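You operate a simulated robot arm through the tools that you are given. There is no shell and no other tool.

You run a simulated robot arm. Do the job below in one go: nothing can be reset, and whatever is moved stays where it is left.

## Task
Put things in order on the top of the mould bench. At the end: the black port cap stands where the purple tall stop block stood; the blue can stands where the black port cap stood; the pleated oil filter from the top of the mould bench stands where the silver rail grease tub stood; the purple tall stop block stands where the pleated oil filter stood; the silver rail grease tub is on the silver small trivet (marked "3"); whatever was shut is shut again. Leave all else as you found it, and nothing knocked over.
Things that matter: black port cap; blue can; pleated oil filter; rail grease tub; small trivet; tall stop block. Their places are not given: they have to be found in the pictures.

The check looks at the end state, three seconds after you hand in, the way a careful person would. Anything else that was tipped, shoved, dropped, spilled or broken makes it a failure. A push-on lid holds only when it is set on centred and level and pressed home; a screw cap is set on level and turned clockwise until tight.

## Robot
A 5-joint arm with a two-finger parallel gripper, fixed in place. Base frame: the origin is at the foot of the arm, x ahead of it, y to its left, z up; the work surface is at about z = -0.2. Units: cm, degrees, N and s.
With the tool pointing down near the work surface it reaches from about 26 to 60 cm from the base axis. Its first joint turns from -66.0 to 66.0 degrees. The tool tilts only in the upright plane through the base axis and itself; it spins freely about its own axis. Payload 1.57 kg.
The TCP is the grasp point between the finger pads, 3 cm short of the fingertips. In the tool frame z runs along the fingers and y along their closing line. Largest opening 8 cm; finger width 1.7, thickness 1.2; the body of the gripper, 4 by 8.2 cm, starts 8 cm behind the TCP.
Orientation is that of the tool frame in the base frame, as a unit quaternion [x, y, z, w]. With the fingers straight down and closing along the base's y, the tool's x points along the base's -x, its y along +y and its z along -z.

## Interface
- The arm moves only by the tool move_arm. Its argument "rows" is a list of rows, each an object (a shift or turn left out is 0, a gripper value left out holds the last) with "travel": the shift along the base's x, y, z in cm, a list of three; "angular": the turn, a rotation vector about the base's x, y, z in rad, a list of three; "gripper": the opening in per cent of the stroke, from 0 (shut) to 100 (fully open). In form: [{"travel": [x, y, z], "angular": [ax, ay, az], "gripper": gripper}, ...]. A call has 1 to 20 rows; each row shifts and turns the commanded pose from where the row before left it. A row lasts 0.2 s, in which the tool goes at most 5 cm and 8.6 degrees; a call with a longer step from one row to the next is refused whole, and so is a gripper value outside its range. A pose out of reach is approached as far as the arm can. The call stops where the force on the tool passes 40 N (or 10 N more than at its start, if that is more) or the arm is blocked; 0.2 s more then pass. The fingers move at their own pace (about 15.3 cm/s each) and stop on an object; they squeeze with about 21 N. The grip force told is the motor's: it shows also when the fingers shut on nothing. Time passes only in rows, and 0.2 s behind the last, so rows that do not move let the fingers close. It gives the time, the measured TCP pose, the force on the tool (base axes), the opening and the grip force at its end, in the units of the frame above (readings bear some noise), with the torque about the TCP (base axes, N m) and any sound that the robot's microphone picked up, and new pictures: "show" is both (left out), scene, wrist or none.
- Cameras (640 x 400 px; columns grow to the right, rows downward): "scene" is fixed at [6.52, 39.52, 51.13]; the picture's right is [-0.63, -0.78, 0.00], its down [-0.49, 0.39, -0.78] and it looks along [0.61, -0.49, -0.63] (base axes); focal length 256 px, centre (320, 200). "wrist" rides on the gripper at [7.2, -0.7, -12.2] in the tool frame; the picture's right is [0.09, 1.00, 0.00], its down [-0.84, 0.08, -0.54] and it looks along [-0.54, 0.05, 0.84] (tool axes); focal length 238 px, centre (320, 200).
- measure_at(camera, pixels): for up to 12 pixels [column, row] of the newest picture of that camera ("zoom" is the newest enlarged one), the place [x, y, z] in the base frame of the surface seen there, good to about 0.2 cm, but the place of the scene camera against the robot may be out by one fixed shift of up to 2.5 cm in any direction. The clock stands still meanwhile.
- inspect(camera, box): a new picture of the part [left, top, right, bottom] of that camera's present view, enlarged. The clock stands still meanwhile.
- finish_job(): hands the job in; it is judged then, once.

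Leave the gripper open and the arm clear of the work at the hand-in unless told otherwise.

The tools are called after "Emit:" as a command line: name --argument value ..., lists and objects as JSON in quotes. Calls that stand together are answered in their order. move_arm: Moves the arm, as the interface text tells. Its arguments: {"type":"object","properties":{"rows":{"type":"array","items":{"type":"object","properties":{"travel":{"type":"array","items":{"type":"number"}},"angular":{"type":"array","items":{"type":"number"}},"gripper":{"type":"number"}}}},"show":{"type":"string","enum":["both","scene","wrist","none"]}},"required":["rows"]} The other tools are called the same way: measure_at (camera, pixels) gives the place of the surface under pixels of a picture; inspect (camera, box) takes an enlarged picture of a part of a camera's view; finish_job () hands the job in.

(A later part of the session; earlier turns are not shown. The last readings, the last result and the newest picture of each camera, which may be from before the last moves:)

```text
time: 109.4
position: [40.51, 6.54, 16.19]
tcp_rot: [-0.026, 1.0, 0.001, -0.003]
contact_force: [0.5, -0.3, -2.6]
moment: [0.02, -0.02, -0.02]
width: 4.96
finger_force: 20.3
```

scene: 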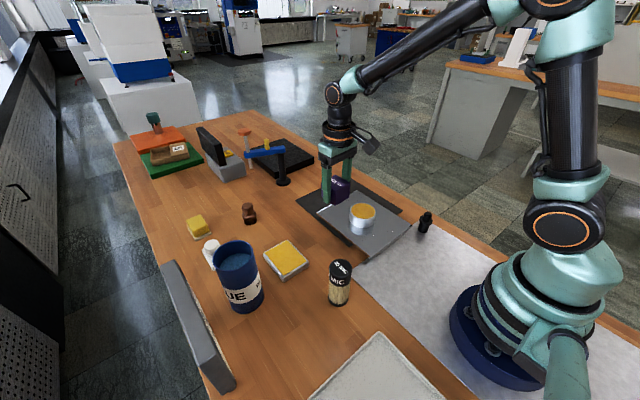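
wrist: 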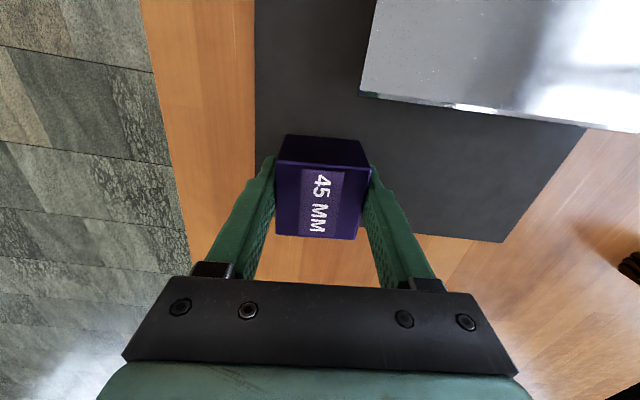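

On the way at (40.5,6.5,16.2), still gripped. Continuing to above (21.9,32.2).

Emit:
move_arm --rows '[{"travel": [-0.35, 0.49, 0]}, {"travel": [-0.65, 0.89, 0]}, {"travel": [-0.94, 1.3, 0]}, {"travel": [-1.174, 1.62, 0]}, {"travel": [-1.174, 1.62, 0]}, {"travel": [-1.174, 1.62, 0]}, {"travel": [-1.174, 1.62, 0]}, {"travel": [-1.174, 1.62, 0]}, {"travel": [-1.174, 1.62, 0]}, {"travel": [-1.174, 1.62, 0]}, {"travel": [-1.174, 1.62, 0]}, {"travel": [-1.174, 1.62, 0]}, {"travel": [-1.174, 1.62, 0]}, {"travel": [-1.174, 1.62, 0]}, {"travel": [-1.06, 1.46, 0]}, {"travel": [-0.88, 1.21, 0]}, {"travel": [-0.7, 0.97, 0]}, {"travel": [-0.53, 0.73, 0]}, {"travel": [-0.35, 0.49, 0]}, {"travel": [-0.24, 0.32, 0]}]'

```text
time: 113.6
position: [21.86, 32.08, 16.03]
tcp_rot: [-0.027, 1.0, -0.002, -0.001]
contact_force: [-0.7, -0.1, -2.4]
moment: [0.03, 0.02, 0.0]
width: 4.99
finger_force: 21.3
```

scene: 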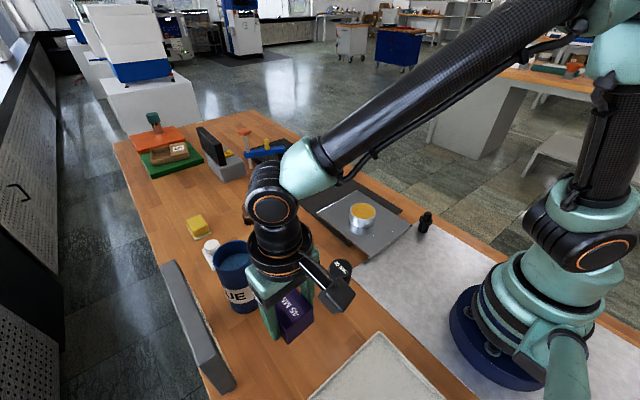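
wrist: 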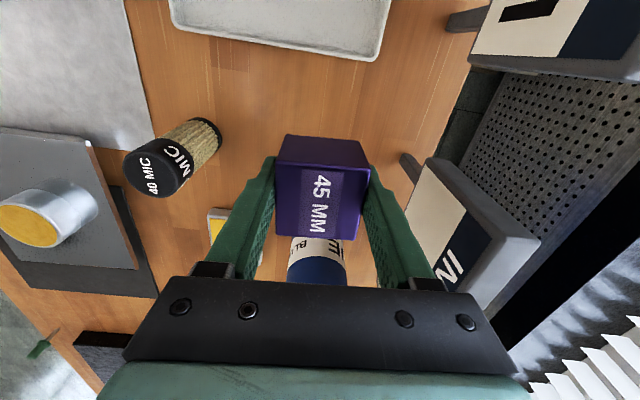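

The block is centred in the grip. I lower it 12.4 cm smoothly, then small steps to touch.

Emit:
move_arm --rows '[{"travel": [0, 0.1, -0.5]}, {"travel": [0, 0, -1.0]}, {"travel": [0, 0, -1.2]}, {"travel": [0, 0, -1.2]}, {"travel": [0, 0, -1.2]}, {"travel": [0, 0, -1.2]}, {"travel": [0, 0, -1.2]}, {"travel": [0, 0, -1.2]}, {"travel": [0, 0, -1.2]}, {"travel": [0, 0, -1.2]}, {"travel": [0, 0, -0.7]}, {"travel": [0, 0, -0.4]}, {"travel": [0, 0, -0.2]}, {"travel": [0, 0, 0]}]' --show "none"

Emit:
move_arm --rows '[{"travel": [0, 0, -0.15]}, {"travel": [0, 0, 0]}]' --show "none"

```text
time: 116.6
position: [21.79, 32.28, 3.65]
tcp_rot: [-0.026, 1.0, -0.001, 0.0]
contact_force: [-0.4, 0.4, -2.7]
moment: [0.0, -0.02, -0.03]
width: 4.97
finger_force: 20.8
```

```text
time: 117.2
position: [21.86, 32.25, 3.49]
tcp_rot: [-0.026, 1.0, -0.002, -0.001]
contact_force: [1.1, -0.1, -2.4]
moment: [-0.01, 0.02, -0.02]
width: 5.0
finger_force: 21.3
```

Emit:
move_arm --rows '[{"travel": [0, 0, -0.15]}, {"travel": [0, 0, -0.1]}, {"travel": [0, 0, 0]}]' --show "none"

Emit:
move_arm --rows '[{"travel": [0, 0, -0.1]}, {"travel": [0, 0, 0]}]' --show "none"

```text
time: 118.0
position: [21.85, 32.33, 3.34]
tcp_rot: [-0.026, 1.0, -0.002, -0.001]
contact_force: [-0.5, -0.3, -3.4]
moment: [-0.01, 0.01, -0.03]
width: 4.99
finger_force: 20.8
```

```text
time: 118.6
position: [21.92, 32.39, 3.27]
tcp_rot: [-0.026, 1.0, -0.002, -0.001]
contact_force: [0.2, -0.1, -2.5]
moment: [-0.05, 0.0, 0.02]
width: 4.99
finger_force: 20.9
```

Emit:
move_arm --rows '[{"travel": [0, 0, -0.1]}, {"travel": [0, 0, 0]}]' --show "none"

Emit:
move_arm --rows '[{"travel": [0, 0, -0.1]}, {"travel": [0, 0, 0]}]' --show "none"

```text
time: 119.2
position: [21.95, 32.3, 3.18]
tcp_rot: [-0.026, 1.0, -0.002, -0.001]
contact_force: [0.5, -0.1, -2.6]
moment: [0.02, -0.01, 0.02]
width: 5.01
finger_force: 20.9
```

```text
time: 119.8
position: [21.77, 32.23, 3.1]
tcp_rot: [-0.027, 1.0, -0.001, -0.001]
contact_force: [-0.2, -4.3, 5.4]
moment: [0.13, 0.18, 0.07]
width: 4.98
finger_force: 21.5
```

Contact (+5 N). I open and rise.

Emit:
move_arm --rows '[{"travel": [0, 0, 0], "gripper": 100}, {"travel": [0, 0, 0]}, {"travel": [0, 0, 0]}, {"travel": [0, 0, 0.5]}, {"travel": [0, 0, 1.5]}, {"travel": [0, 0, 3]}, {"travel": [0, 0, 4]}, {"travel": [0, 0, 4]}, {"travel": [0, 0, 4]}, {"travel": [0, 0, 4]}, {"travel": [0, 0, 0], "angular": [0, 0, -0.05]}]'

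```text
time: 122.2
position: [21.77, 32.47, 24.0]
tcp_rot: [-0.001, 1.0, 0.0, -0.001]
contact_force: [-0.5, 0.6, 0.2]
moment: [0.0, 0.02, 0.0]
width: 8.0
finger_force: 0.1
```

scene: 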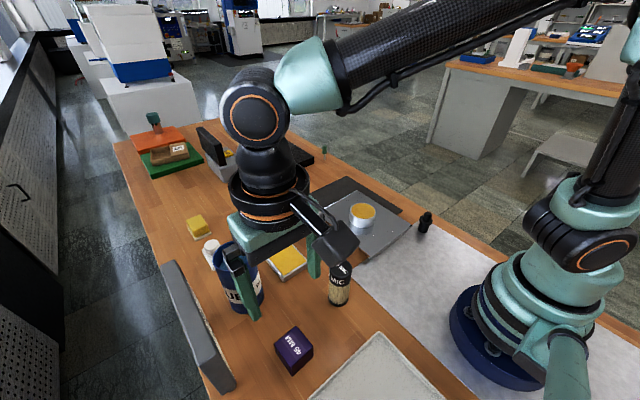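
wrist: 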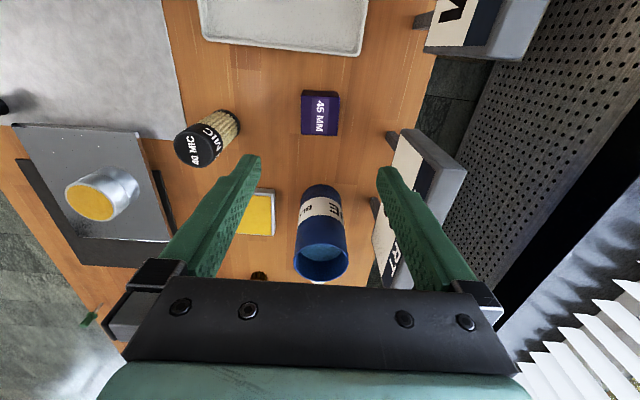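

Purple block stands at the filter's old spot. I measure it, then move over to the black cap, viewing from (33,-14,24).

Emit:
measure_at --camera "wrist" --pixels '[[320, 113], [302, 113], [338, 113], [320, 99], [320, 131]]'

Emit:
move_arm --rows '[{"travel": [0.93, -3.87, 0]}, {"travel": [0.93, -3.87, 0]}, {"travel": [0.93, -3.87, 0]}, {"travel": [0.93, -3.87, 0]}, {"travel": [0.93, -3.87, 0]}, {"travel": [0.93, -3.87, 0]}, {"travel": [0.93, -3.87, 0]}, {"travel": [0.93, -3.87, 0]}, {"travel": [0.93, -3.87, 0]}, {"travel": [0.93, -3.87, 0]}, {"travel": [0.93, -3.87, 0]}, {"travel": [0.93, -3.87, 0]}, {"travel": [0, 0, 0]}, {"travel": [0, 0, 0]}]' --show "wrist"

```text
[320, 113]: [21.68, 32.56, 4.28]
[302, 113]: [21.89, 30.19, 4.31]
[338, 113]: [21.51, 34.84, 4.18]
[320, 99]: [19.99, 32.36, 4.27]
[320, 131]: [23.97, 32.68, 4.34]
```

```text
time: 125.2
position: [32.86, -14.02, 24.26]
tcp_rot: [-0.002, 1.0, 0.001, -0.001]
contact_force: [-0.2, 0.2, -0.6]
moment: [-0.02, 0.01, -0.03]
width: 8.01
finger_force: 0.0
```

wrist: 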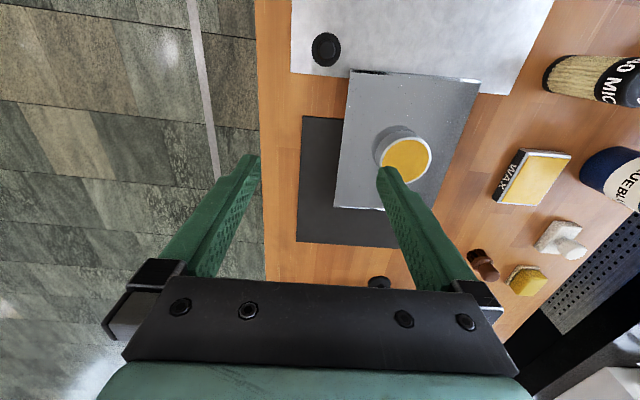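

The block is centred about (21.9,32.45). The cap appears at (326,49): zoom and measure its profile.

Emit:
inspect --camera "wrist" --box '[296, 14, 376, 84]'

Emit:
measure_at --camera "wrist" --pixels '[[326, 49], [314, 49], [339, 49], [326, 34], [326, 64], [326, 45], [320, 60], [335, 62], [348, 72], [350, 78], [475, 82], [340, 205]]'

```text
5.71 times, centred on (336, 49) of wrist
```

zoom: 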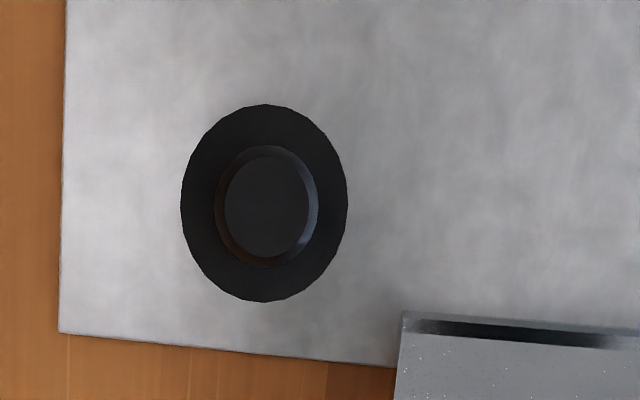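

```text
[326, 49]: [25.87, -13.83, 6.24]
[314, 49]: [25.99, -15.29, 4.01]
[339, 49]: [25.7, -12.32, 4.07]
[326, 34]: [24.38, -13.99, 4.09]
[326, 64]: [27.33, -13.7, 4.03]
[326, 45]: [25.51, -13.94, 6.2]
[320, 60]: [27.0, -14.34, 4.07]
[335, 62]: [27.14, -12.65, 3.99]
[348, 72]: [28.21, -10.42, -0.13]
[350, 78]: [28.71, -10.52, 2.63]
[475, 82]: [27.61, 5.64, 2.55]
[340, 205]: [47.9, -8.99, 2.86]
```

Cap: centre (25.9,-13.84), flange Ø3.45 at z 3.2–4.05, knob top 6.2. I'll pre-open to about 5.2 cm to keep clear of the stand's corner, and come down to TCP z≈3.9.

Emit:
move_arm --rows '[{"travel": [-3.5, 0.1, 0], "gripper": 65}, {"travel": [-3.46, 0.08, 0]}, {"travel": [0, 0, -4.5]}, {"travel": [0, 0, -4.5]}, {"travel": [0, 0, -4]}, {"travel": [0, 0, 0]}, {"travel": [0, 0, 0]}]'

```text
time: 126.8
position: [26.08, -13.96, 10.94]
tcp_rot: [-0.001, 1.0, 0.001, -0.002]
contact_force: [-0.2, 0.0, 0.7]
moment: [0.01, 0.01, -0.01]
width: 5.21
finger_force: 0.1
```

scene: 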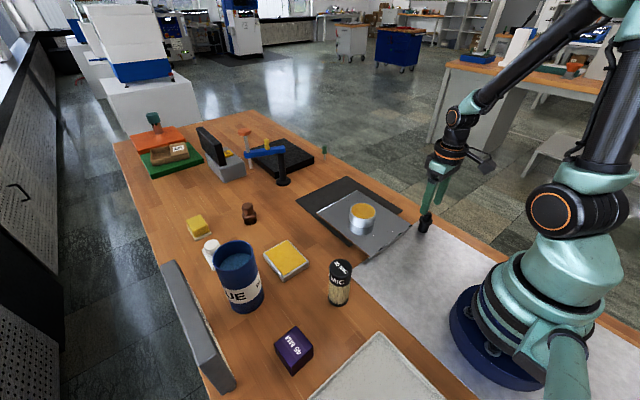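
wrist: 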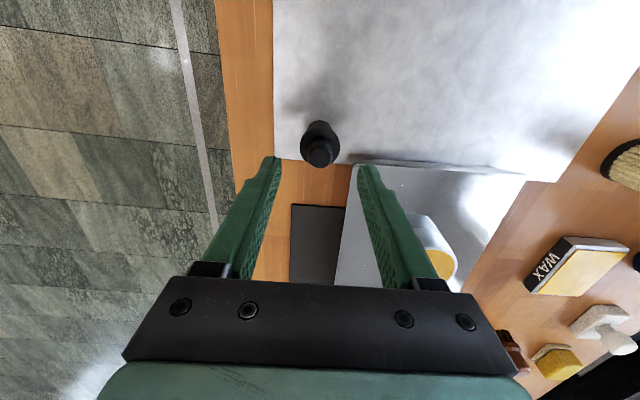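

Emit:
inspect --camera "wrist" --box '[285, 110, 365, 180]'

Emit:
measure_at --camera "zoom" --pixels '[[280, 240], [240, 240], [325, 240], [285, 290], [280, 200], [190, 200], [370, 200], [250, 120]]'

```text
5.71 times, centred on (325, 145) of wrist
```

zoom: 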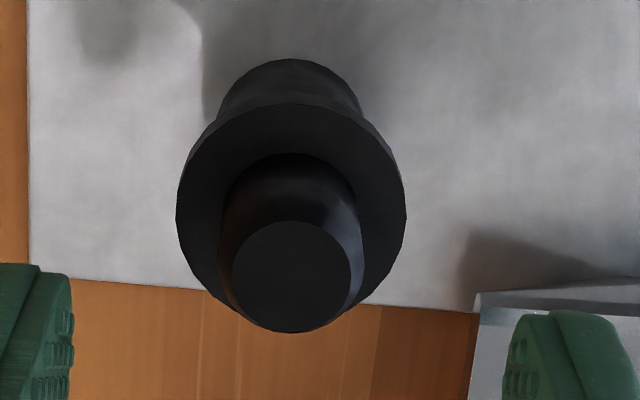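

```text
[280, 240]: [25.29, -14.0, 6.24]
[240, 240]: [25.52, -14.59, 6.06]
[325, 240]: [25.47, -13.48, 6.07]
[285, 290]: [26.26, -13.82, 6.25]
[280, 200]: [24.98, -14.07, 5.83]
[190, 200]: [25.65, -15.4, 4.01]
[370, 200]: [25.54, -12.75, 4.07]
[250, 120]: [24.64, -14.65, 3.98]
```

Aligned (knob at (320,158), expected (321,159)). Descend to z≈3.9 and close.

Emit:
move_arm --rows '[{"travel": [0, 0, -3]}, {"travel": [0, 0, -2.5]}, {"travel": [0, 0, -1.5]}, {"travel": [0, 0, 0]}, {"travel": [0, 0, 0], "gripper": 0}, {"travel": [0, 0, 0]}, {"travel": [0, 0, 0]}, {"travel": [0, 0, 0]}, {"travel": [0, 0, 0.2]}, {"travel": [0, 0, 0.3]}, {"travel": [0, 0, 0.3]}, {"travel": [0, 0, 0]}]'

```text
time: 129.4
position: [26.15, -13.98, 4.78]
tcp_rot: [-0.001, 1.0, 0.002, -0.001]
contact_force: [0.8, -0.2, -0.5]
moment: [-0.02, -0.01, 0.01]
width: 3.26
finger_force: 21.8
```

scene: 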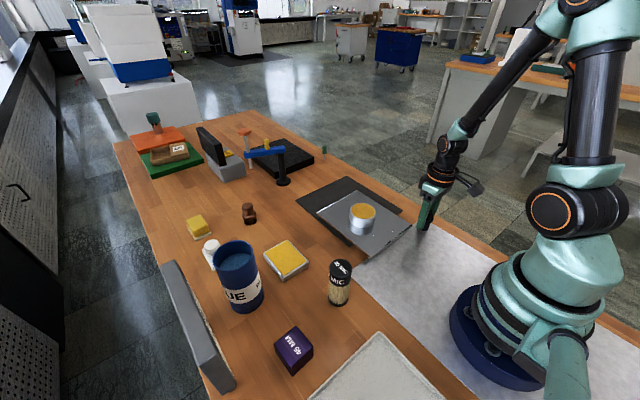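
wrist: 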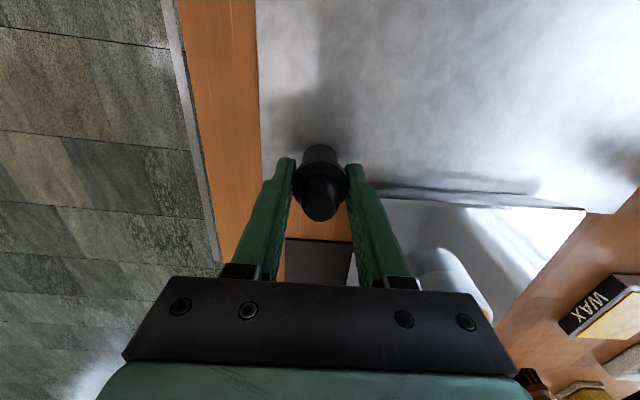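

Gripped at 3.26 cm and lifted. I raise it to z≈10 and carry it along to the purple block's old spot (53.87,-11.8).

Emit:
move_arm --rows '[{"travel": [0, 0, 0.5]}, {"travel": [0, 0, 0.9]}, {"travel": [0, 0, 1.2]}, {"travel": [0, 0, 1.2]}, {"travel": [0, 0, 0.9]}, {"travel": [0, 0, 0.5]}, {"travel": [0.5, 0.04, 0]}, {"travel": [1.0, 0.08, 0]}, {"travel": [1.5, 0.12, 0]}, {"travel": [2, 0.15, 0]}, {"travel": [2, 0.15, 0]}, {"travel": [2, 0.15, 0]}, {"travel": [2, 0.15, 0]}, {"travel": [2, 0.15, 0]}, {"travel": [2, 0.15, 0]}, {"travel": [1.5, 0.12, 0]}, {"travel": [1, 0.08, 0]}, {"travel": [0.5, 0.04, 0]}, {"travel": [0, 0, 0]}]' --show "wrist"

```text
time: 133.4
position: [43.93, -12.58, 10.12]
tcp_rot: [-0.001, 1.0, 0.001, -0.001]
contact_force: [-0.1, -0.5, -0.1]
moment: [-0.05, 0.0, 0.0]
width: 3.26
finger_force: 20.7
```

wrist: 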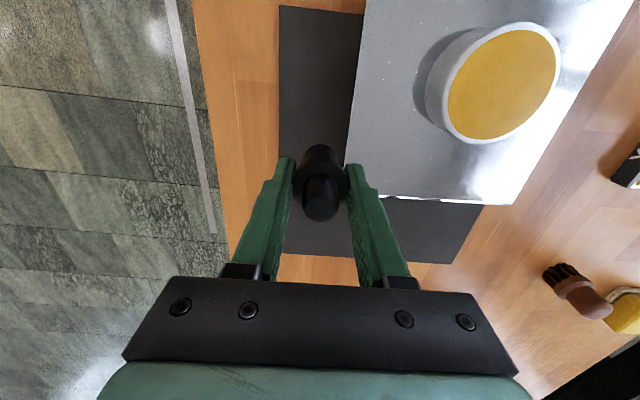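

Still gripped. Moving the remaining 9.9 cm, then lowering to just above the mat.

Emit:
move_arm --rows '[{"travel": [0.6, 0.05, 0]}, {"travel": [1.2, 0.1, 0]}, {"travel": [1.8, 0.15, 0]}, {"travel": [2.0, 0.15, 0]}, {"travel": [1.8, 0.13, 0]}, {"travel": [1.2, 0.1, 0]}, {"travel": [0.8, 0.06, 0]}, {"travel": [0.5, 0.04, 0]}, {"travel": [0, 0, -0.5]}, {"travel": [0, 0, -1.0]}, {"travel": [0, 0, -1.2]}, {"travel": [0, 0, -1.2]}, {"travel": [0, 0, -0.9]}, {"travel": [0, 0, -0.5]}, {"travel": [0, 0, -0.2]}, {"travel": [0, 0, 0]}]'

```text
time: 136.8
position: [54.05, -11.72, 4.66]
tcp_rot: [-0.001, 1.0, 0.001, -0.003]
contact_force: [0.0, -0.2, -0.9]
moment: [-0.01, 0.03, -0.06]
width: 3.24
finger_force: 21.1
```

scene: 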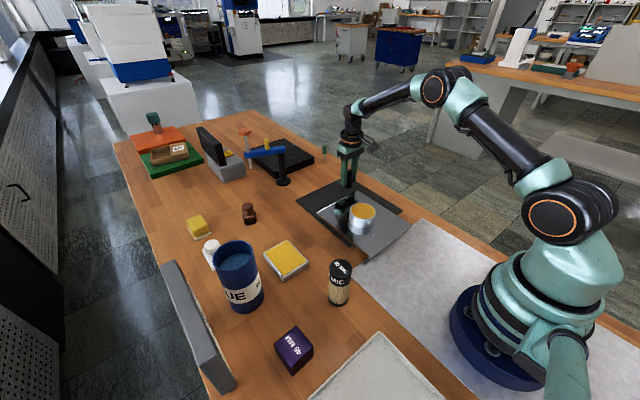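
wrist: 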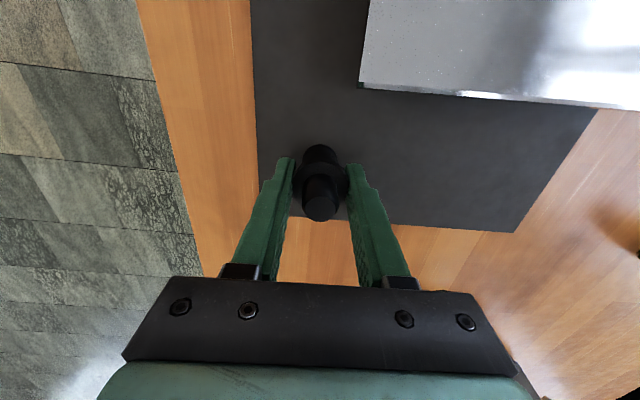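

Slight correction −0.2 in x, then lowering in small steps until touch.

Emit:
move_arm --rows '[{"travel": [-0.15, 0, -0.1]}, {"travel": [-0.05, 0, -0.1]}, {"travel": [0, 0, 0]}]' --show "none"

Emit:
move_arm --rows '[{"travel": [0, 0, -0.1]}, {"travel": [0, 0, 0]}]' --show "none"

Emit:
move_arm --rows '[{"travel": [0, 0, -0.1]}, {"travel": [0, 0, 0]}]' --show "none"

```text
time: 137.6
position: [53.86, -11.85, 4.46]
tcp_rot: [-0.001, 1.0, 0.0, -0.003]
contact_force: [-0.4, -0.2, -0.2]
moment: [0.0, 0.01, 0.0]
width: 3.24
finger_force: 21.4
```

```text
time: 138.2
position: [53.76, -11.8, 4.27]
tcp_rot: [0.0, 1.0, 0.001, -0.002]
contact_force: [-0.6, -0.4, -0.7]
moment: [0.0, 0.0, 0.02]
width: 3.26
finger_force: 21.2
```

```text
time: 138.8
position: [53.81, -11.83, 4.25]
tcp_rot: [-0.001, 1.0, 0.001, -0.001]
contact_force: [-3.8, 2.6, 8.8]
moment: [0.06, 0.15, 0.01]
width: 3.23
finger_force: 21.3
```

Contact (+9 N). I open part-way, and rise.

Emit:
move_arm --rows '[{"travel": [0, 0, 0.03]}, {"travel": [0, 0, 0], "gripper": 100}, {"travel": [0, 0, 0]}, {"travel": [0, 0, 0]}, {"travel": [0, 0, 0.5]}, {"travel": [0, 0, 1.5]}, {"travel": [0, 0, 3]}, {"travel": [0, 0, 3]}, {"travel": [-3, 0, 0]}, {"travel": [-4, 0, 3]}, {"travel": [0, 0, 4]}, {"travel": [0, 0, 0]}]'

```text
time: 141.4
position: [46.8, -11.7, 19.17]
tcp_rot: [-0.001, 1.0, 0.002, -0.001]
contact_force: [-0.4, 0.3, 0.3]
moment: [-0.02, -0.01, 0.0]
width: 8.01
finger_force: 0.0
```

scene: 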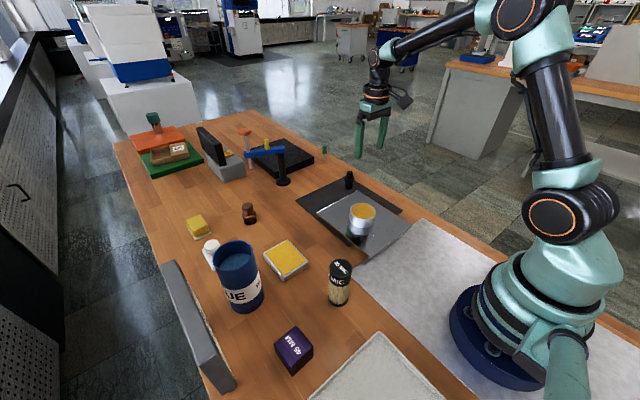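
wrist: 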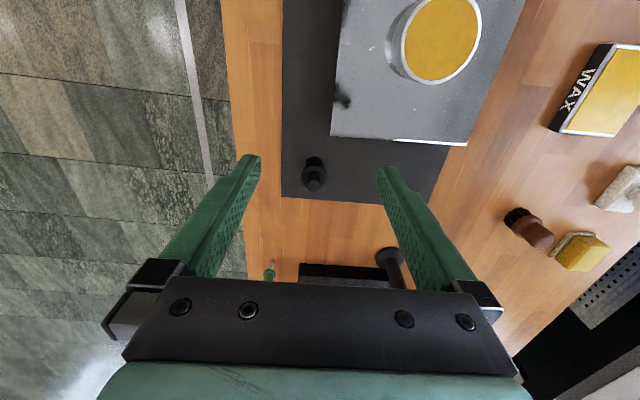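

The cap stands upright at the block's old spot. Now the can: I go to (29,33,25) to measure its rim and base.

Emit:
measure_at --camera "wrist" --pixels '[[314, 184], [304, 178], [326, 178], [315, 160]]'

Emit:
move_arm --rows '[{"travel": [-1, 1, 3]}, {"travel": [-1, 3, 3]}, {"travel": [-1.62, 4.06, 0]}, {"travel": [-1.62, 4.06, 0]}, {"travel": [-1.62, 4.06, 0]}, {"travel": [-1.62, 4.06, 0]}, {"travel": [-1.62, 4.06, 0]}, {"travel": [-1.62, 4.06, 0]}, {"travel": [-1.62, 4.06, 0]}, {"travel": [-1.62, 4.06, 0]}, {"travel": [-1.62, 4.06, 0]}, {"travel": [-1.2, 4.06, 0]}, {"travel": [0, 0, 0]}, {"travel": [0, 0, 0]}]' --show "wrist"

```text
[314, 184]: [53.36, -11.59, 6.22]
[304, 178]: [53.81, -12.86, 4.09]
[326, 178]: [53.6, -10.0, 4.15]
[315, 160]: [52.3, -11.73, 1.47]
```

```text
time: 144.4
position: [28.94, 32.86, 25.28]
tcp_rot: [-0.001, 1.0, -0.002, -0.001]
contact_force: [0.1, 0.7, 0.0]
moment: [-0.02, 0.0, 0.02]
width: 7.99
finger_force: 0.1
```

wrist: 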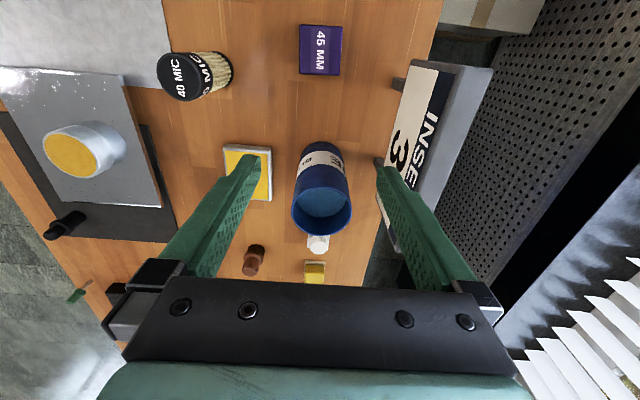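

Zooming on the can to measure its rim, side and base.

Emit:
inspect --camera "wrist" --box '[280, 135, 364, 240]'

Emit:
inspect --camera "wrist" --box '[30, 195, 110, 250]'

Emit:
inspect --camera "wrist" --box '[280, 135, 364, 240]'

Emit:
measure_at --camera "zoom" --pixels '[[207, 270], [208, 285], [428, 280], [425, 265], [320, 376], [300, 374], [320, 200], [240, 225], [400, 225], [230, 330], [410, 330], [320, 280]]'

```text
3.81 times, centred on (322, 188) of wrist
```

zoom: 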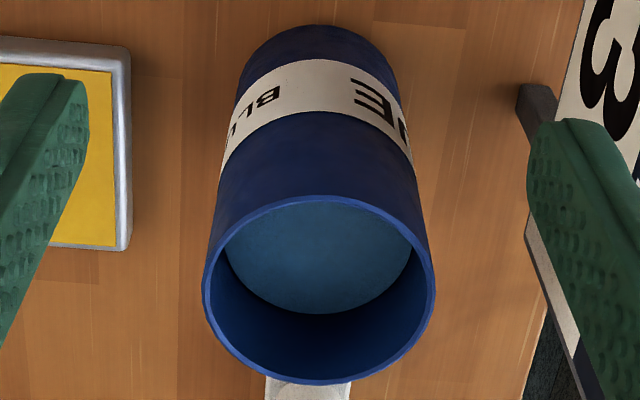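

```text
7.27 times, centred on (70, 222) of wrist
```

zoom: 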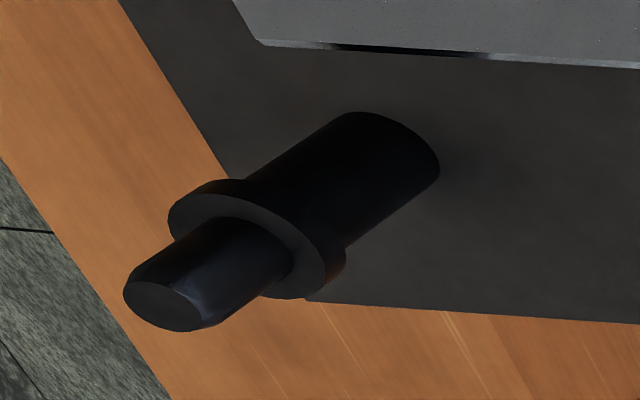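

```text
3.81 times, centred on (322, 188) of wrist
```

zoom: 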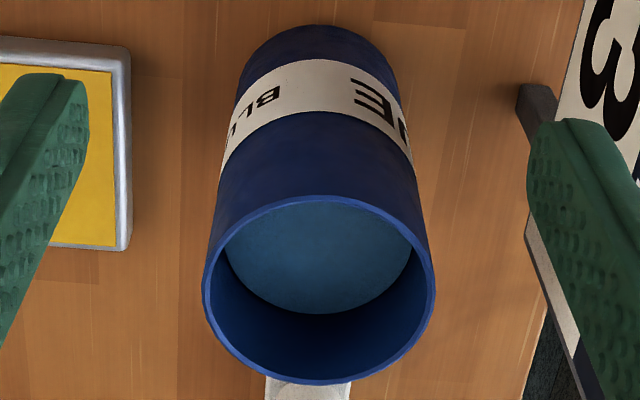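

```text
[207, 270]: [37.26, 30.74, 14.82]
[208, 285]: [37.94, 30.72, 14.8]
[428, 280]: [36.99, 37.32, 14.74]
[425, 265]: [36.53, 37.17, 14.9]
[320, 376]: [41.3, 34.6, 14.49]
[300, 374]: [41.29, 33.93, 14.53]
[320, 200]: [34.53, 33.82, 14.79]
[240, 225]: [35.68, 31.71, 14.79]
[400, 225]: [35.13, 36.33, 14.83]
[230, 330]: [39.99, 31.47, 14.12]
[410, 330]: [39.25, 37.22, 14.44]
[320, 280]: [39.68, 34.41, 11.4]
```

Can: centre about (37.9,34.05), Ø≈6.9, rim z 14.8, contents level at z 11.4. I check how near the INSERT sign and its legs are before choosing the finger direction.

Emit:
measure_at --camera "wrist" --pixels '[[398, 82], [378, 162], [410, 90], [395, 150], [385, 200], [430, 68], [450, 100], [320, 240], [318, 150], [270, 150], [268, 200]]'

Emit:
inspect --camera "wrist" --box '[360, 50, 510, 260]'

```text
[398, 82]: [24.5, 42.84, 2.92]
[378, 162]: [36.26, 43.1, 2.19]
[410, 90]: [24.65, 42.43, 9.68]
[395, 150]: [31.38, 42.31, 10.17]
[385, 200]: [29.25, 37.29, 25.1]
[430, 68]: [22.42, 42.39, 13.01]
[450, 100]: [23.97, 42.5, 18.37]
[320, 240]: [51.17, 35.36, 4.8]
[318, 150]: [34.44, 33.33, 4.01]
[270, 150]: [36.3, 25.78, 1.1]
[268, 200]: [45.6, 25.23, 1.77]
```

```text
1.90 times, centred on (435, 155) of wrist
```

zoom: 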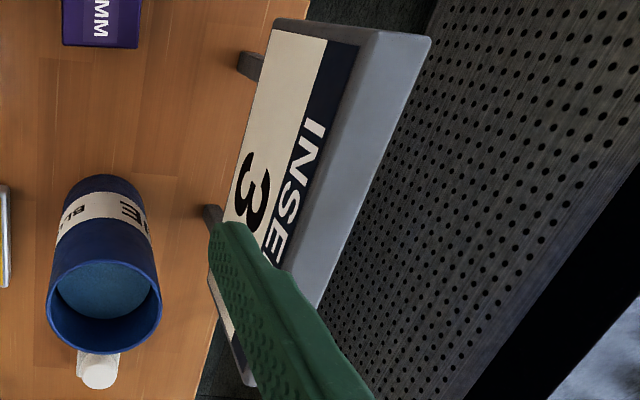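

Sign plane is at y≈42.4, so closing along y leaves 3 cm clearance. I move over the can at (37.9,34.05) and come down to z≈20 (tips still above the rim) to check alignment.

Emit:
move_arm --rows '[{"travel": [3, 0.4, 0]}, {"travel": [3, 0.4, 0]}, {"travel": [2.96, 0.39, 0]}, {"travel": [0, 0, -3]}, {"travel": [0, 0, -2.5]}, {"travel": [0, 0, 0]}, {"travel": [0, 0, 0]}]'

```text
time: 146.0
position: [38.04, 34.11, 19.82]
tcp_rot: [-0.001, 1.0, -0.001, -0.002]
contact_force: [0.1, 0.0, -0.2]
moment: [-0.01, -0.02, -0.01]
width: 8.0
finger_force: 0.0
```

scene: 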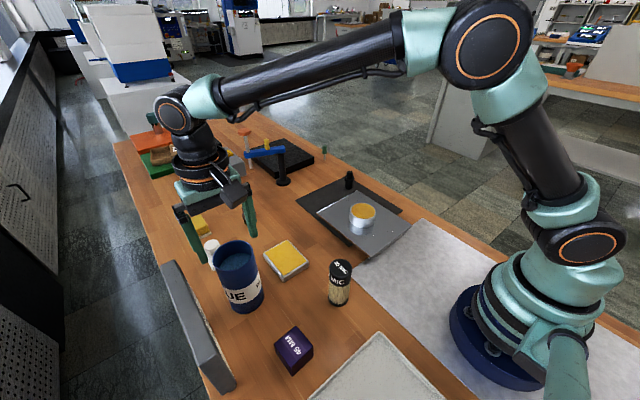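
wrist: 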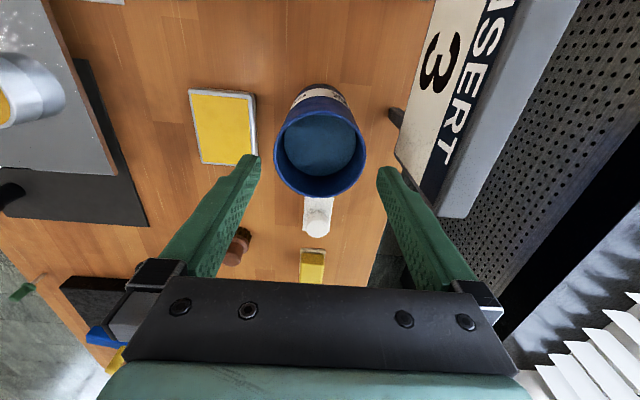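

Emit:
measure_at --camera "wrist" --pixels '[[320, 107], [320, 196], [277, 150], [364, 150], [320, 104], [320, 150], [290, 120], [350, 120], [287, 180], [353, 180]]'

Emit:
inspect --camera "wrist" --box '[260, 80, 380, 205]'

```text
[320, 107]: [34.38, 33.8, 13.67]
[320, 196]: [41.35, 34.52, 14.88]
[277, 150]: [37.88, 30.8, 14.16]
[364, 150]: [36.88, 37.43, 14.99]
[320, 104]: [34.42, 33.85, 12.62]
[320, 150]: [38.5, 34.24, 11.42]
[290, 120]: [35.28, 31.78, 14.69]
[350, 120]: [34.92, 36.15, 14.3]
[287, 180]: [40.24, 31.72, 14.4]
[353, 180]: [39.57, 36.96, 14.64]
```

```text
3.20 times, centred on (320, 142) of wrist
```

zoom: 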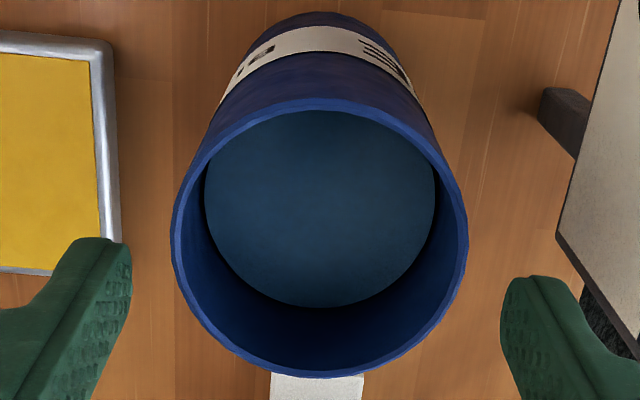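

Rim centre (37.9,34.1): well centred between the fingers. I descend to z≈9 straddling the can.

Emit:
move_arm --rows '[{"travel": [-0.1, 0, -2.5]}, {"travel": [0, 0, -2.5]}, {"travel": [0, 0, -2.5]}, {"travel": [0, 0, -2.3]}, {"travel": [0, 0, -1]}, {"travel": [0, 0, 0]}, {"travel": [0, 0, 0]}]'

```text
time: 147.6
position: [37.86, 34.04, 8.87]
tcp_rot: [-0.001, 1.0, 0.0, -0.002]
contact_force: [-0.5, 0.4, -0.1]
moment: [0.0, 0.02, -0.03]
width: 7.99
finger_force: 0.2
```

scene: 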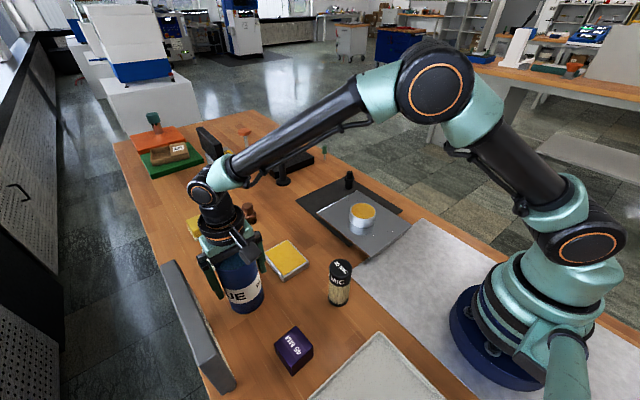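
wrist: 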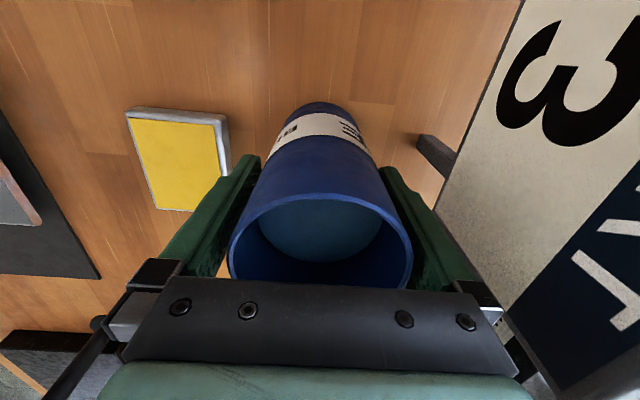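

No contact; the can is well between the fingers. Close and test lift very slowly.

Emit:
move_arm --rows '[{"travel": [0, 0, 0], "gripper": 0}, {"travel": [0, 0, 0]}, {"travel": [0, 0, 0]}, {"travel": [0, 0, 0]}, {"travel": [0, 0, 0.15]}, {"travel": [0, 0, 0.2]}, {"travel": [0, 0, 0.2]}, {"travel": [0, 0, 0.2]}, {"travel": [0, 0, 0]}, {"travel": [0, 0, 0]}]'

```text
time: 149.8
position: [37.93, 33.97, 9.57]
tcp_rot: [-0.001, 1.0, -0.001, -0.001]
contact_force: [-0.5, 0.3, -4.7]
moment: [-0.02, 0.01, 0.0]
width: 7.11
finger_force: 20.9
```

scene: 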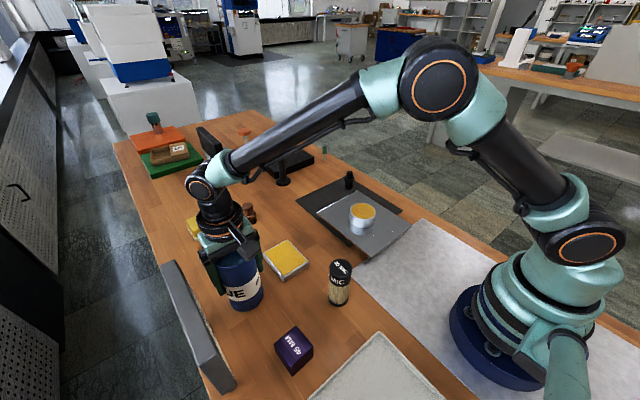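
wrist: 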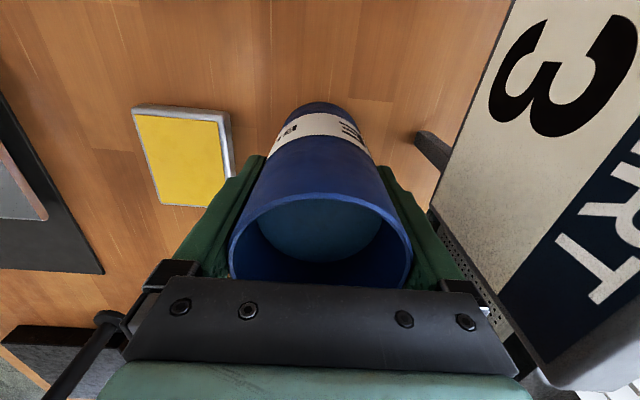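

Held (7.11 cm, ~5 N). I lift it gently by about 8 cm.

Emit:
move_arm --rows '[{"travel": [0, 0, 0.2]}, {"travel": [0, 0, 0.35]}, {"travel": [0, 0, 0.5]}, {"travel": [0, 0, 0.6]}, {"travel": [0, 0, 0.7]}, {"travel": [0, 0, 0.7]}, {"travel": [0, 0, 0.7]}, {"travel": [0, 0, 0.7]}, {"travel": [0, 0, 0.7]}, {"travel": [0, 0, 0.7]}, {"travel": [0, 0, 0.6]}, {"travel": [0, 0, 0.5]}, {"travel": [0, 0, 0.4]}, {"travel": [0, 0, 0.3]}, {"travel": [0, 0, 0.2]}, {"travel": [0, 0, 0.1]}, {"travel": [0, 0, 0]}]' --show "wrist"

```text
time: 153.4
position: [37.77, 33.88, 17.62]
tcp_rot: [-0.001, 1.0, 0.0, -0.002]
contact_force: [-0.9, -0.3, -4.2]
moment: [0.0, 0.01, 0.0]
width: 7.11
finger_force: 21.1
```

wrist: 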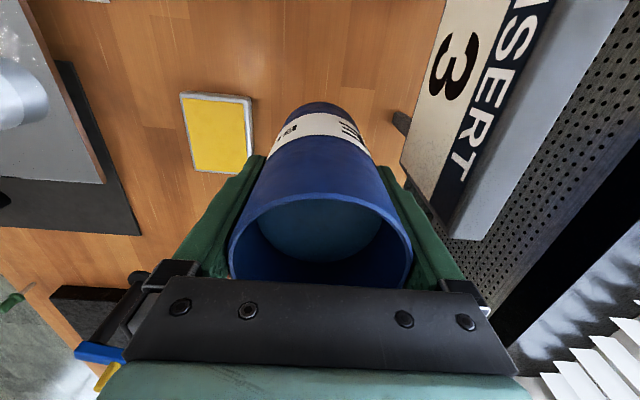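

Held steady. Carrying towards (36,15) at this height, gently.

Emit:
move_arm --rows '[{"travel": [-0.04, -0.4, 0]}, {"travel": [-0.08, -0.8, 0]}, {"travel": [-0.11, -1.2, 0]}, {"travel": [-0.13, -1.4, 0]}, {"travel": [-0.14, -1.5, 0]}, {"travel": [-0.14, -1.5, 0]}, {"travel": [-0.14, -1.5, 0]}, {"travel": [-0.14, -1.5, 0]}, {"travel": [-0.14, -1.5, 0]}, {"travel": [-0.14, -1.5, 0]}, {"travel": [-0.14, -1.5, 0]}, {"travel": [-0.13, -1.4, 0]}, {"travel": [-0.11, -1.2, 0]}, {"travel": [-0.08, -0.9, 0]}, {"travel": [-0.06, -0.6, 0]}, {"travel": [-0.04, -0.4, 0]}, {"travel": [0, 0, 0]}]'

```text
time: 157.0
position: [36.02, 15.07, 17.59]
tcp_rot: [0.0, 1.0, 0.0, -0.003]
contact_force: [-0.2, -0.5, -3.4]
moment: [0.02, 0.02, 0.03]
width: 7.09
finger_force: 20.9
```

scene: 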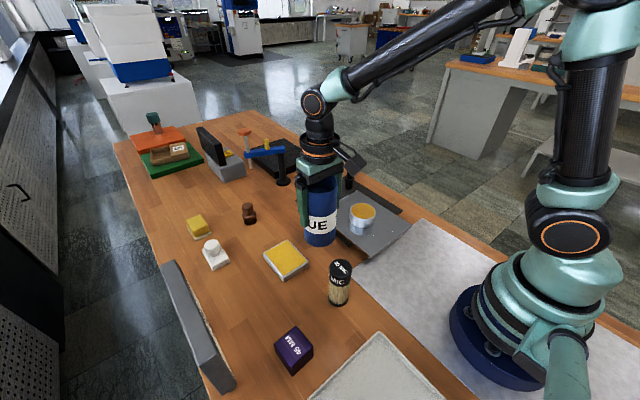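
wrist: 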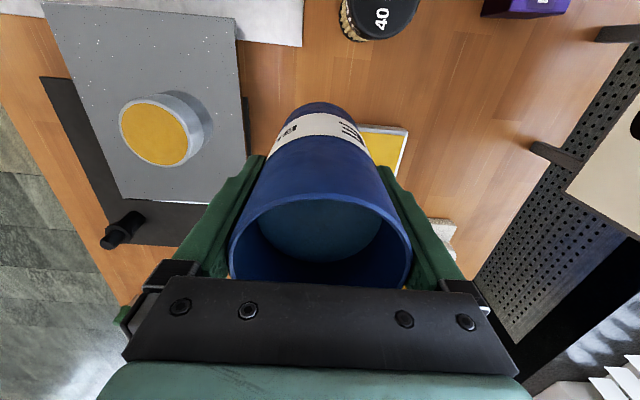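

Only bare wood where the can stood. Continuing straight to above the cap's old spot (26.0,-13.9).

Emit:
move_arm --rows '[{"travel": [-0.16, -0.47, 0]}, {"travel": [-0.29, -0.85, 0]}, {"travel": [-0.42, -1.23, 0]}, {"travel": [-0.55, -1.61, 0]}, {"travel": [-0.66, -1.94, 0]}, {"travel": [-0.66, -1.94, 0]}, {"travel": [-0.66, -1.94, 0]}, {"travel": [-0.66, -1.94, 0]}, {"travel": [-0.66, -1.94, 0]}, {"travel": [-0.66, -1.94, 0]}, {"travel": [-0.66, -1.94, 0]}, {"travel": [-0.66, -1.94, 0]}, {"travel": [-0.66, -1.94, 0]}, {"travel": [-0.66, -1.94, 0]}, {"travel": [-0.55, -1.61, 0]}, {"travel": [-0.42, -1.23, 0]}, {"travel": [-0.29, -0.85, 0]}, {"travel": [-0.2, -0.57, 0]}, {"travel": [-0.13, -0.38, 0]}, {"travel": [-0.1, -0.28, 0]}]'

```text
time: 161.2
position: [26.64, -13.17, 17.53]
tcp_rot: [-0.001, 1.0, 0.001, -0.002]
contact_force: [-0.3, 0.5, -3.8]
moment: [0.01, 0.02, 0.01]
width: 7.11
finger_force: 20.9
```

scene: 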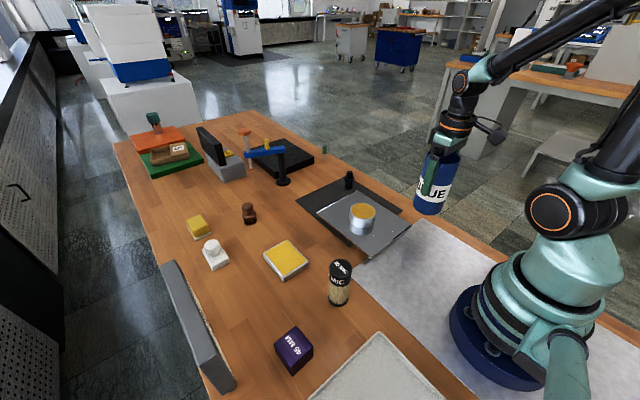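
wrist: 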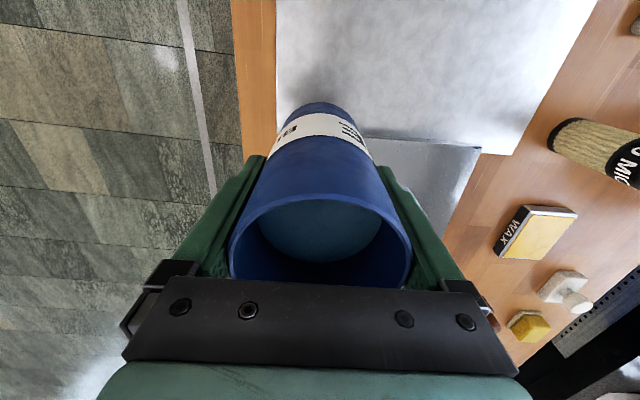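

I shift to (25.95,-13.98) and lower the can 8.1 cm slowly, clear of the stand's corner.

Emit:
move_arm --rows '[{"travel": [-0.3, -0.35, 0]}, {"travel": [-0.29, -0.36, 0]}, {"travel": [-0.1, -0.1, -0.2]}, {"travel": [0, 0, -0.4]}, {"travel": [0, 0, -0.6]}, {"travel": [0, 0, -0.7]}, {"travel": [0, 0, -0.8]}, {"travel": [0, 0, -0.8]}, {"travel": [0, 0, -0.8]}, {"travel": [0, 0, -0.8]}, {"travel": [0, 0, -0.8]}, {"travel": [0, 0, -0.7]}, {"travel": [0, 0, -0.5]}, {"travel": [0, 0, -0.4]}, {"travel": [0, 0, -0.3]}, {"travel": [0, 0, -0.2]}, {"travel": [0, 0, 0]}]'

```text
time: 164.8
position: [25.61, -14.11, 9.72]
tcp_rot: [0.0, 1.0, 0.001, -0.002]
contact_force: [0.5, -0.4, -3.9]
moment: [0.0, 0.0, 0.01]
width: 7.11
finger_force: 21.0
```

scene: 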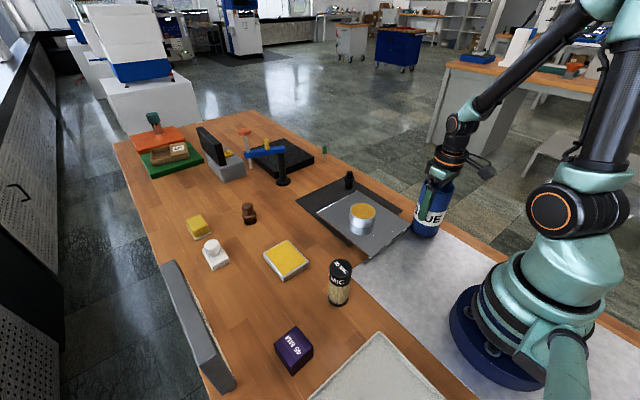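
wrist: 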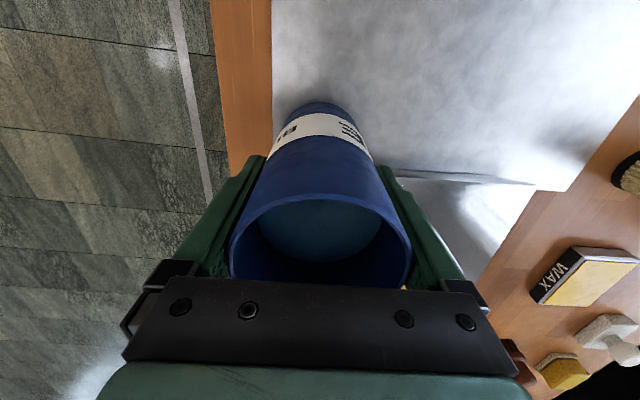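

Reading (25.6,-14.1): I correct +0.25/+0.1 and lower in small steps.

Emit:
move_arm --rows '[{"travel": [0.15, 0.06, -0.1]}, {"travel": [0.1, 0.04, -0.15]}, {"travel": [0, 0, -0.15]}, {"travel": [0, 0, 0]}]' --show "none"

Emit:
move_arm --rows '[{"travel": [0, 0, -0.1]}, {"travel": [0, 0, 0]}]' --show "none"

Emit:
move_arm --rows '[{"travel": [0, 0, -0.1]}, {"travel": [0, 0, 0]}]' --show "none"

```text
time: 165.8
position: [25.88, -13.96, 9.11]
tcp_rot: [-0.001, 1.0, 0.0, -0.002]
contact_force: [0.4, 0.1, -4.1]
moment: [0.0, 0.02, 0.03]
width: 7.1
finger_force: 21.0
```

```text
time: 166.4
position: [25.9, -13.99, 9.06]
tcp_rot: [-0.001, 1.0, 0.001, -0.001]
contact_force: [-6.0, 1.8, 15.8]
moment: [-0.23, -0.01, -0.11]
width: 7.11
finger_force: 20.7
```

```text
time: 167.0
position: [26.07, -13.9, 9.06]
tcp_rot: [-0.001, 1.0, 0.0, 0.0]
contact_force: [-4.7, -6.7, 17.1]
moment: [-0.44, -0.23, -0.14]
width: 7.09
finger_force: 20.6
```

Contact (+16 N). Ease up 0.1, open, and rise straight up slowly until clear of the rim.

Emit:
move_arm --rows '[{"travel": [0, 0, 0.1]}, {"travel": [0, 0, 0]}, {"travel": [0, 0, 0], "gripper": 100}, {"travel": [0, 0, 0]}, {"travel": [0, 0, 0]}, {"travel": [0, 0, 0.5]}, {"travel": [0, 0, 1.0]}, {"travel": [0, 0, 1.5]}, {"travel": [0, 0, 2]}, {"travel": [0, 0, 2.5]}, {"travel": [0, 0, 3]}, {"travel": [0, 0, 3]}, {"travel": [0, 0, 2.5]}, {"travel": [0, 0, 0]}]'

```text
time: 170.0
position: [25.76, -13.96, 25.22]
tcp_rot: [-0.001, 1.0, 0.0, -0.002]
contact_force: [-0.4, 0.0, -0.8]
moment: [0.02, -0.02, 0.01]
width: 8.01
finger_force: 0.0
```

scene: 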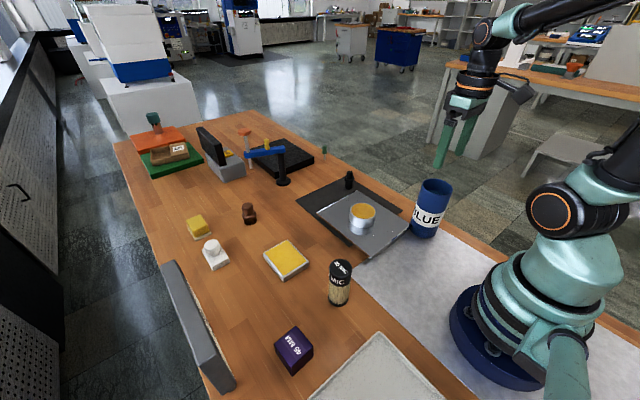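
wrist: 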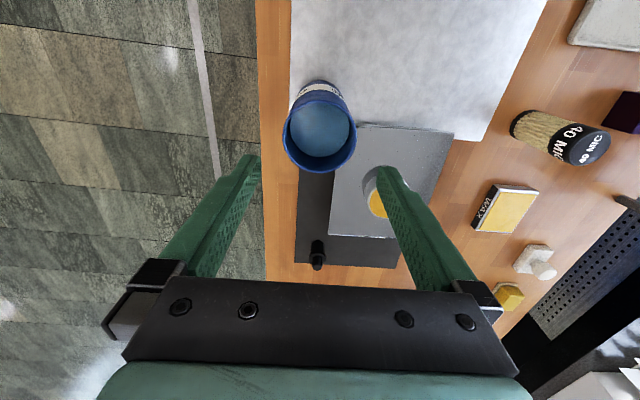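

All five are moved. I'm still unsure about the "3" mark, so before finishing I'll inspect the silver stand's rims again at very high zoom, plus the newly visible white object.

Emit:
inspect --camera "scene" --box '[314, 206, 350, 236]'

Emit:
inspect --camera "scene" --box '[340, 230, 384, 266]'

Emit:
inspect --camera "scene" --box '[370, 215, 420, 262]'

Emit:
inspect --camera "scene" --box '[190, 225, 250, 280]'

Emit:
inspect --camera "scene" --box '[330, 165, 450, 250]'

```text
13.33 times, centred on (332, 221) of scene
```

zoom: 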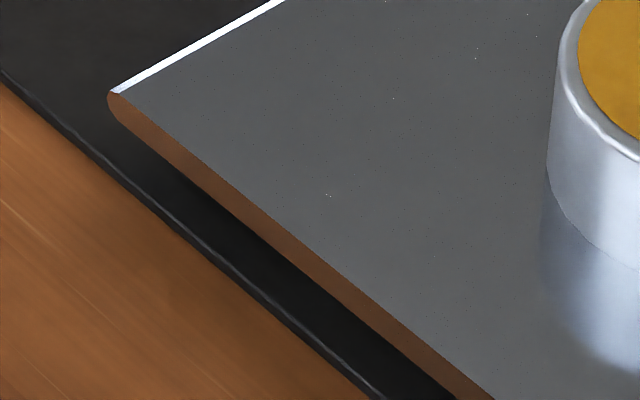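

```text
11.11 times, centred on (362, 248) of scene
```

zoom: 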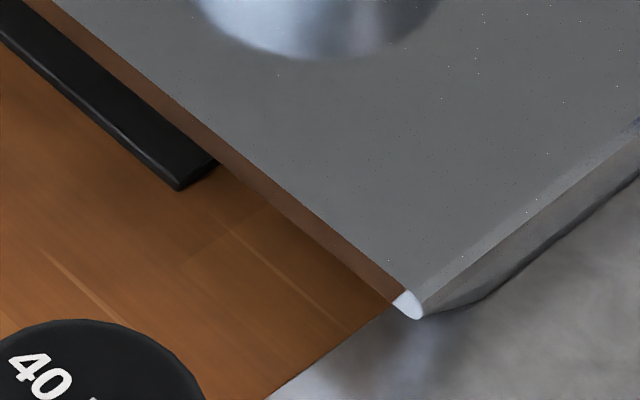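

```text
8.51 times, centred on (395, 238) of scene
```

zoom: 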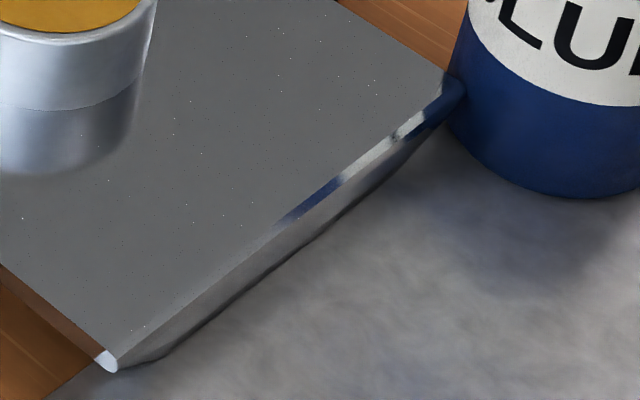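

```text
7.27 times, centred on (220, 252) of scene
```

zoom: 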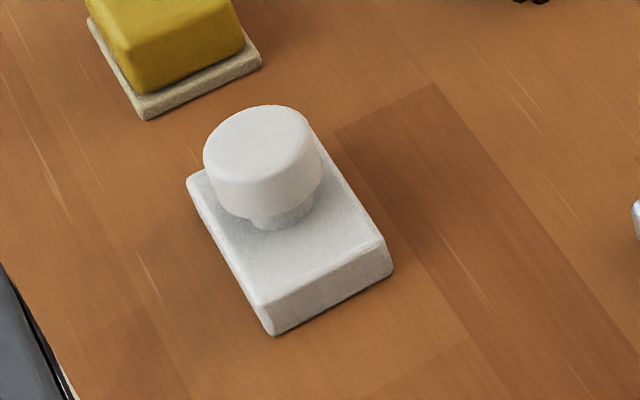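

```text
4.71 times, centred on (390, 208) of scene
```

zoom: 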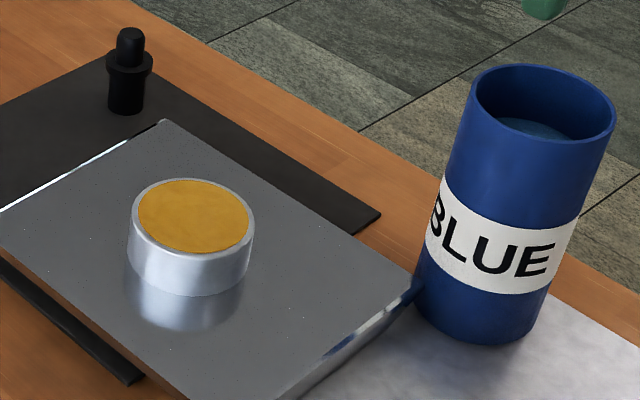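

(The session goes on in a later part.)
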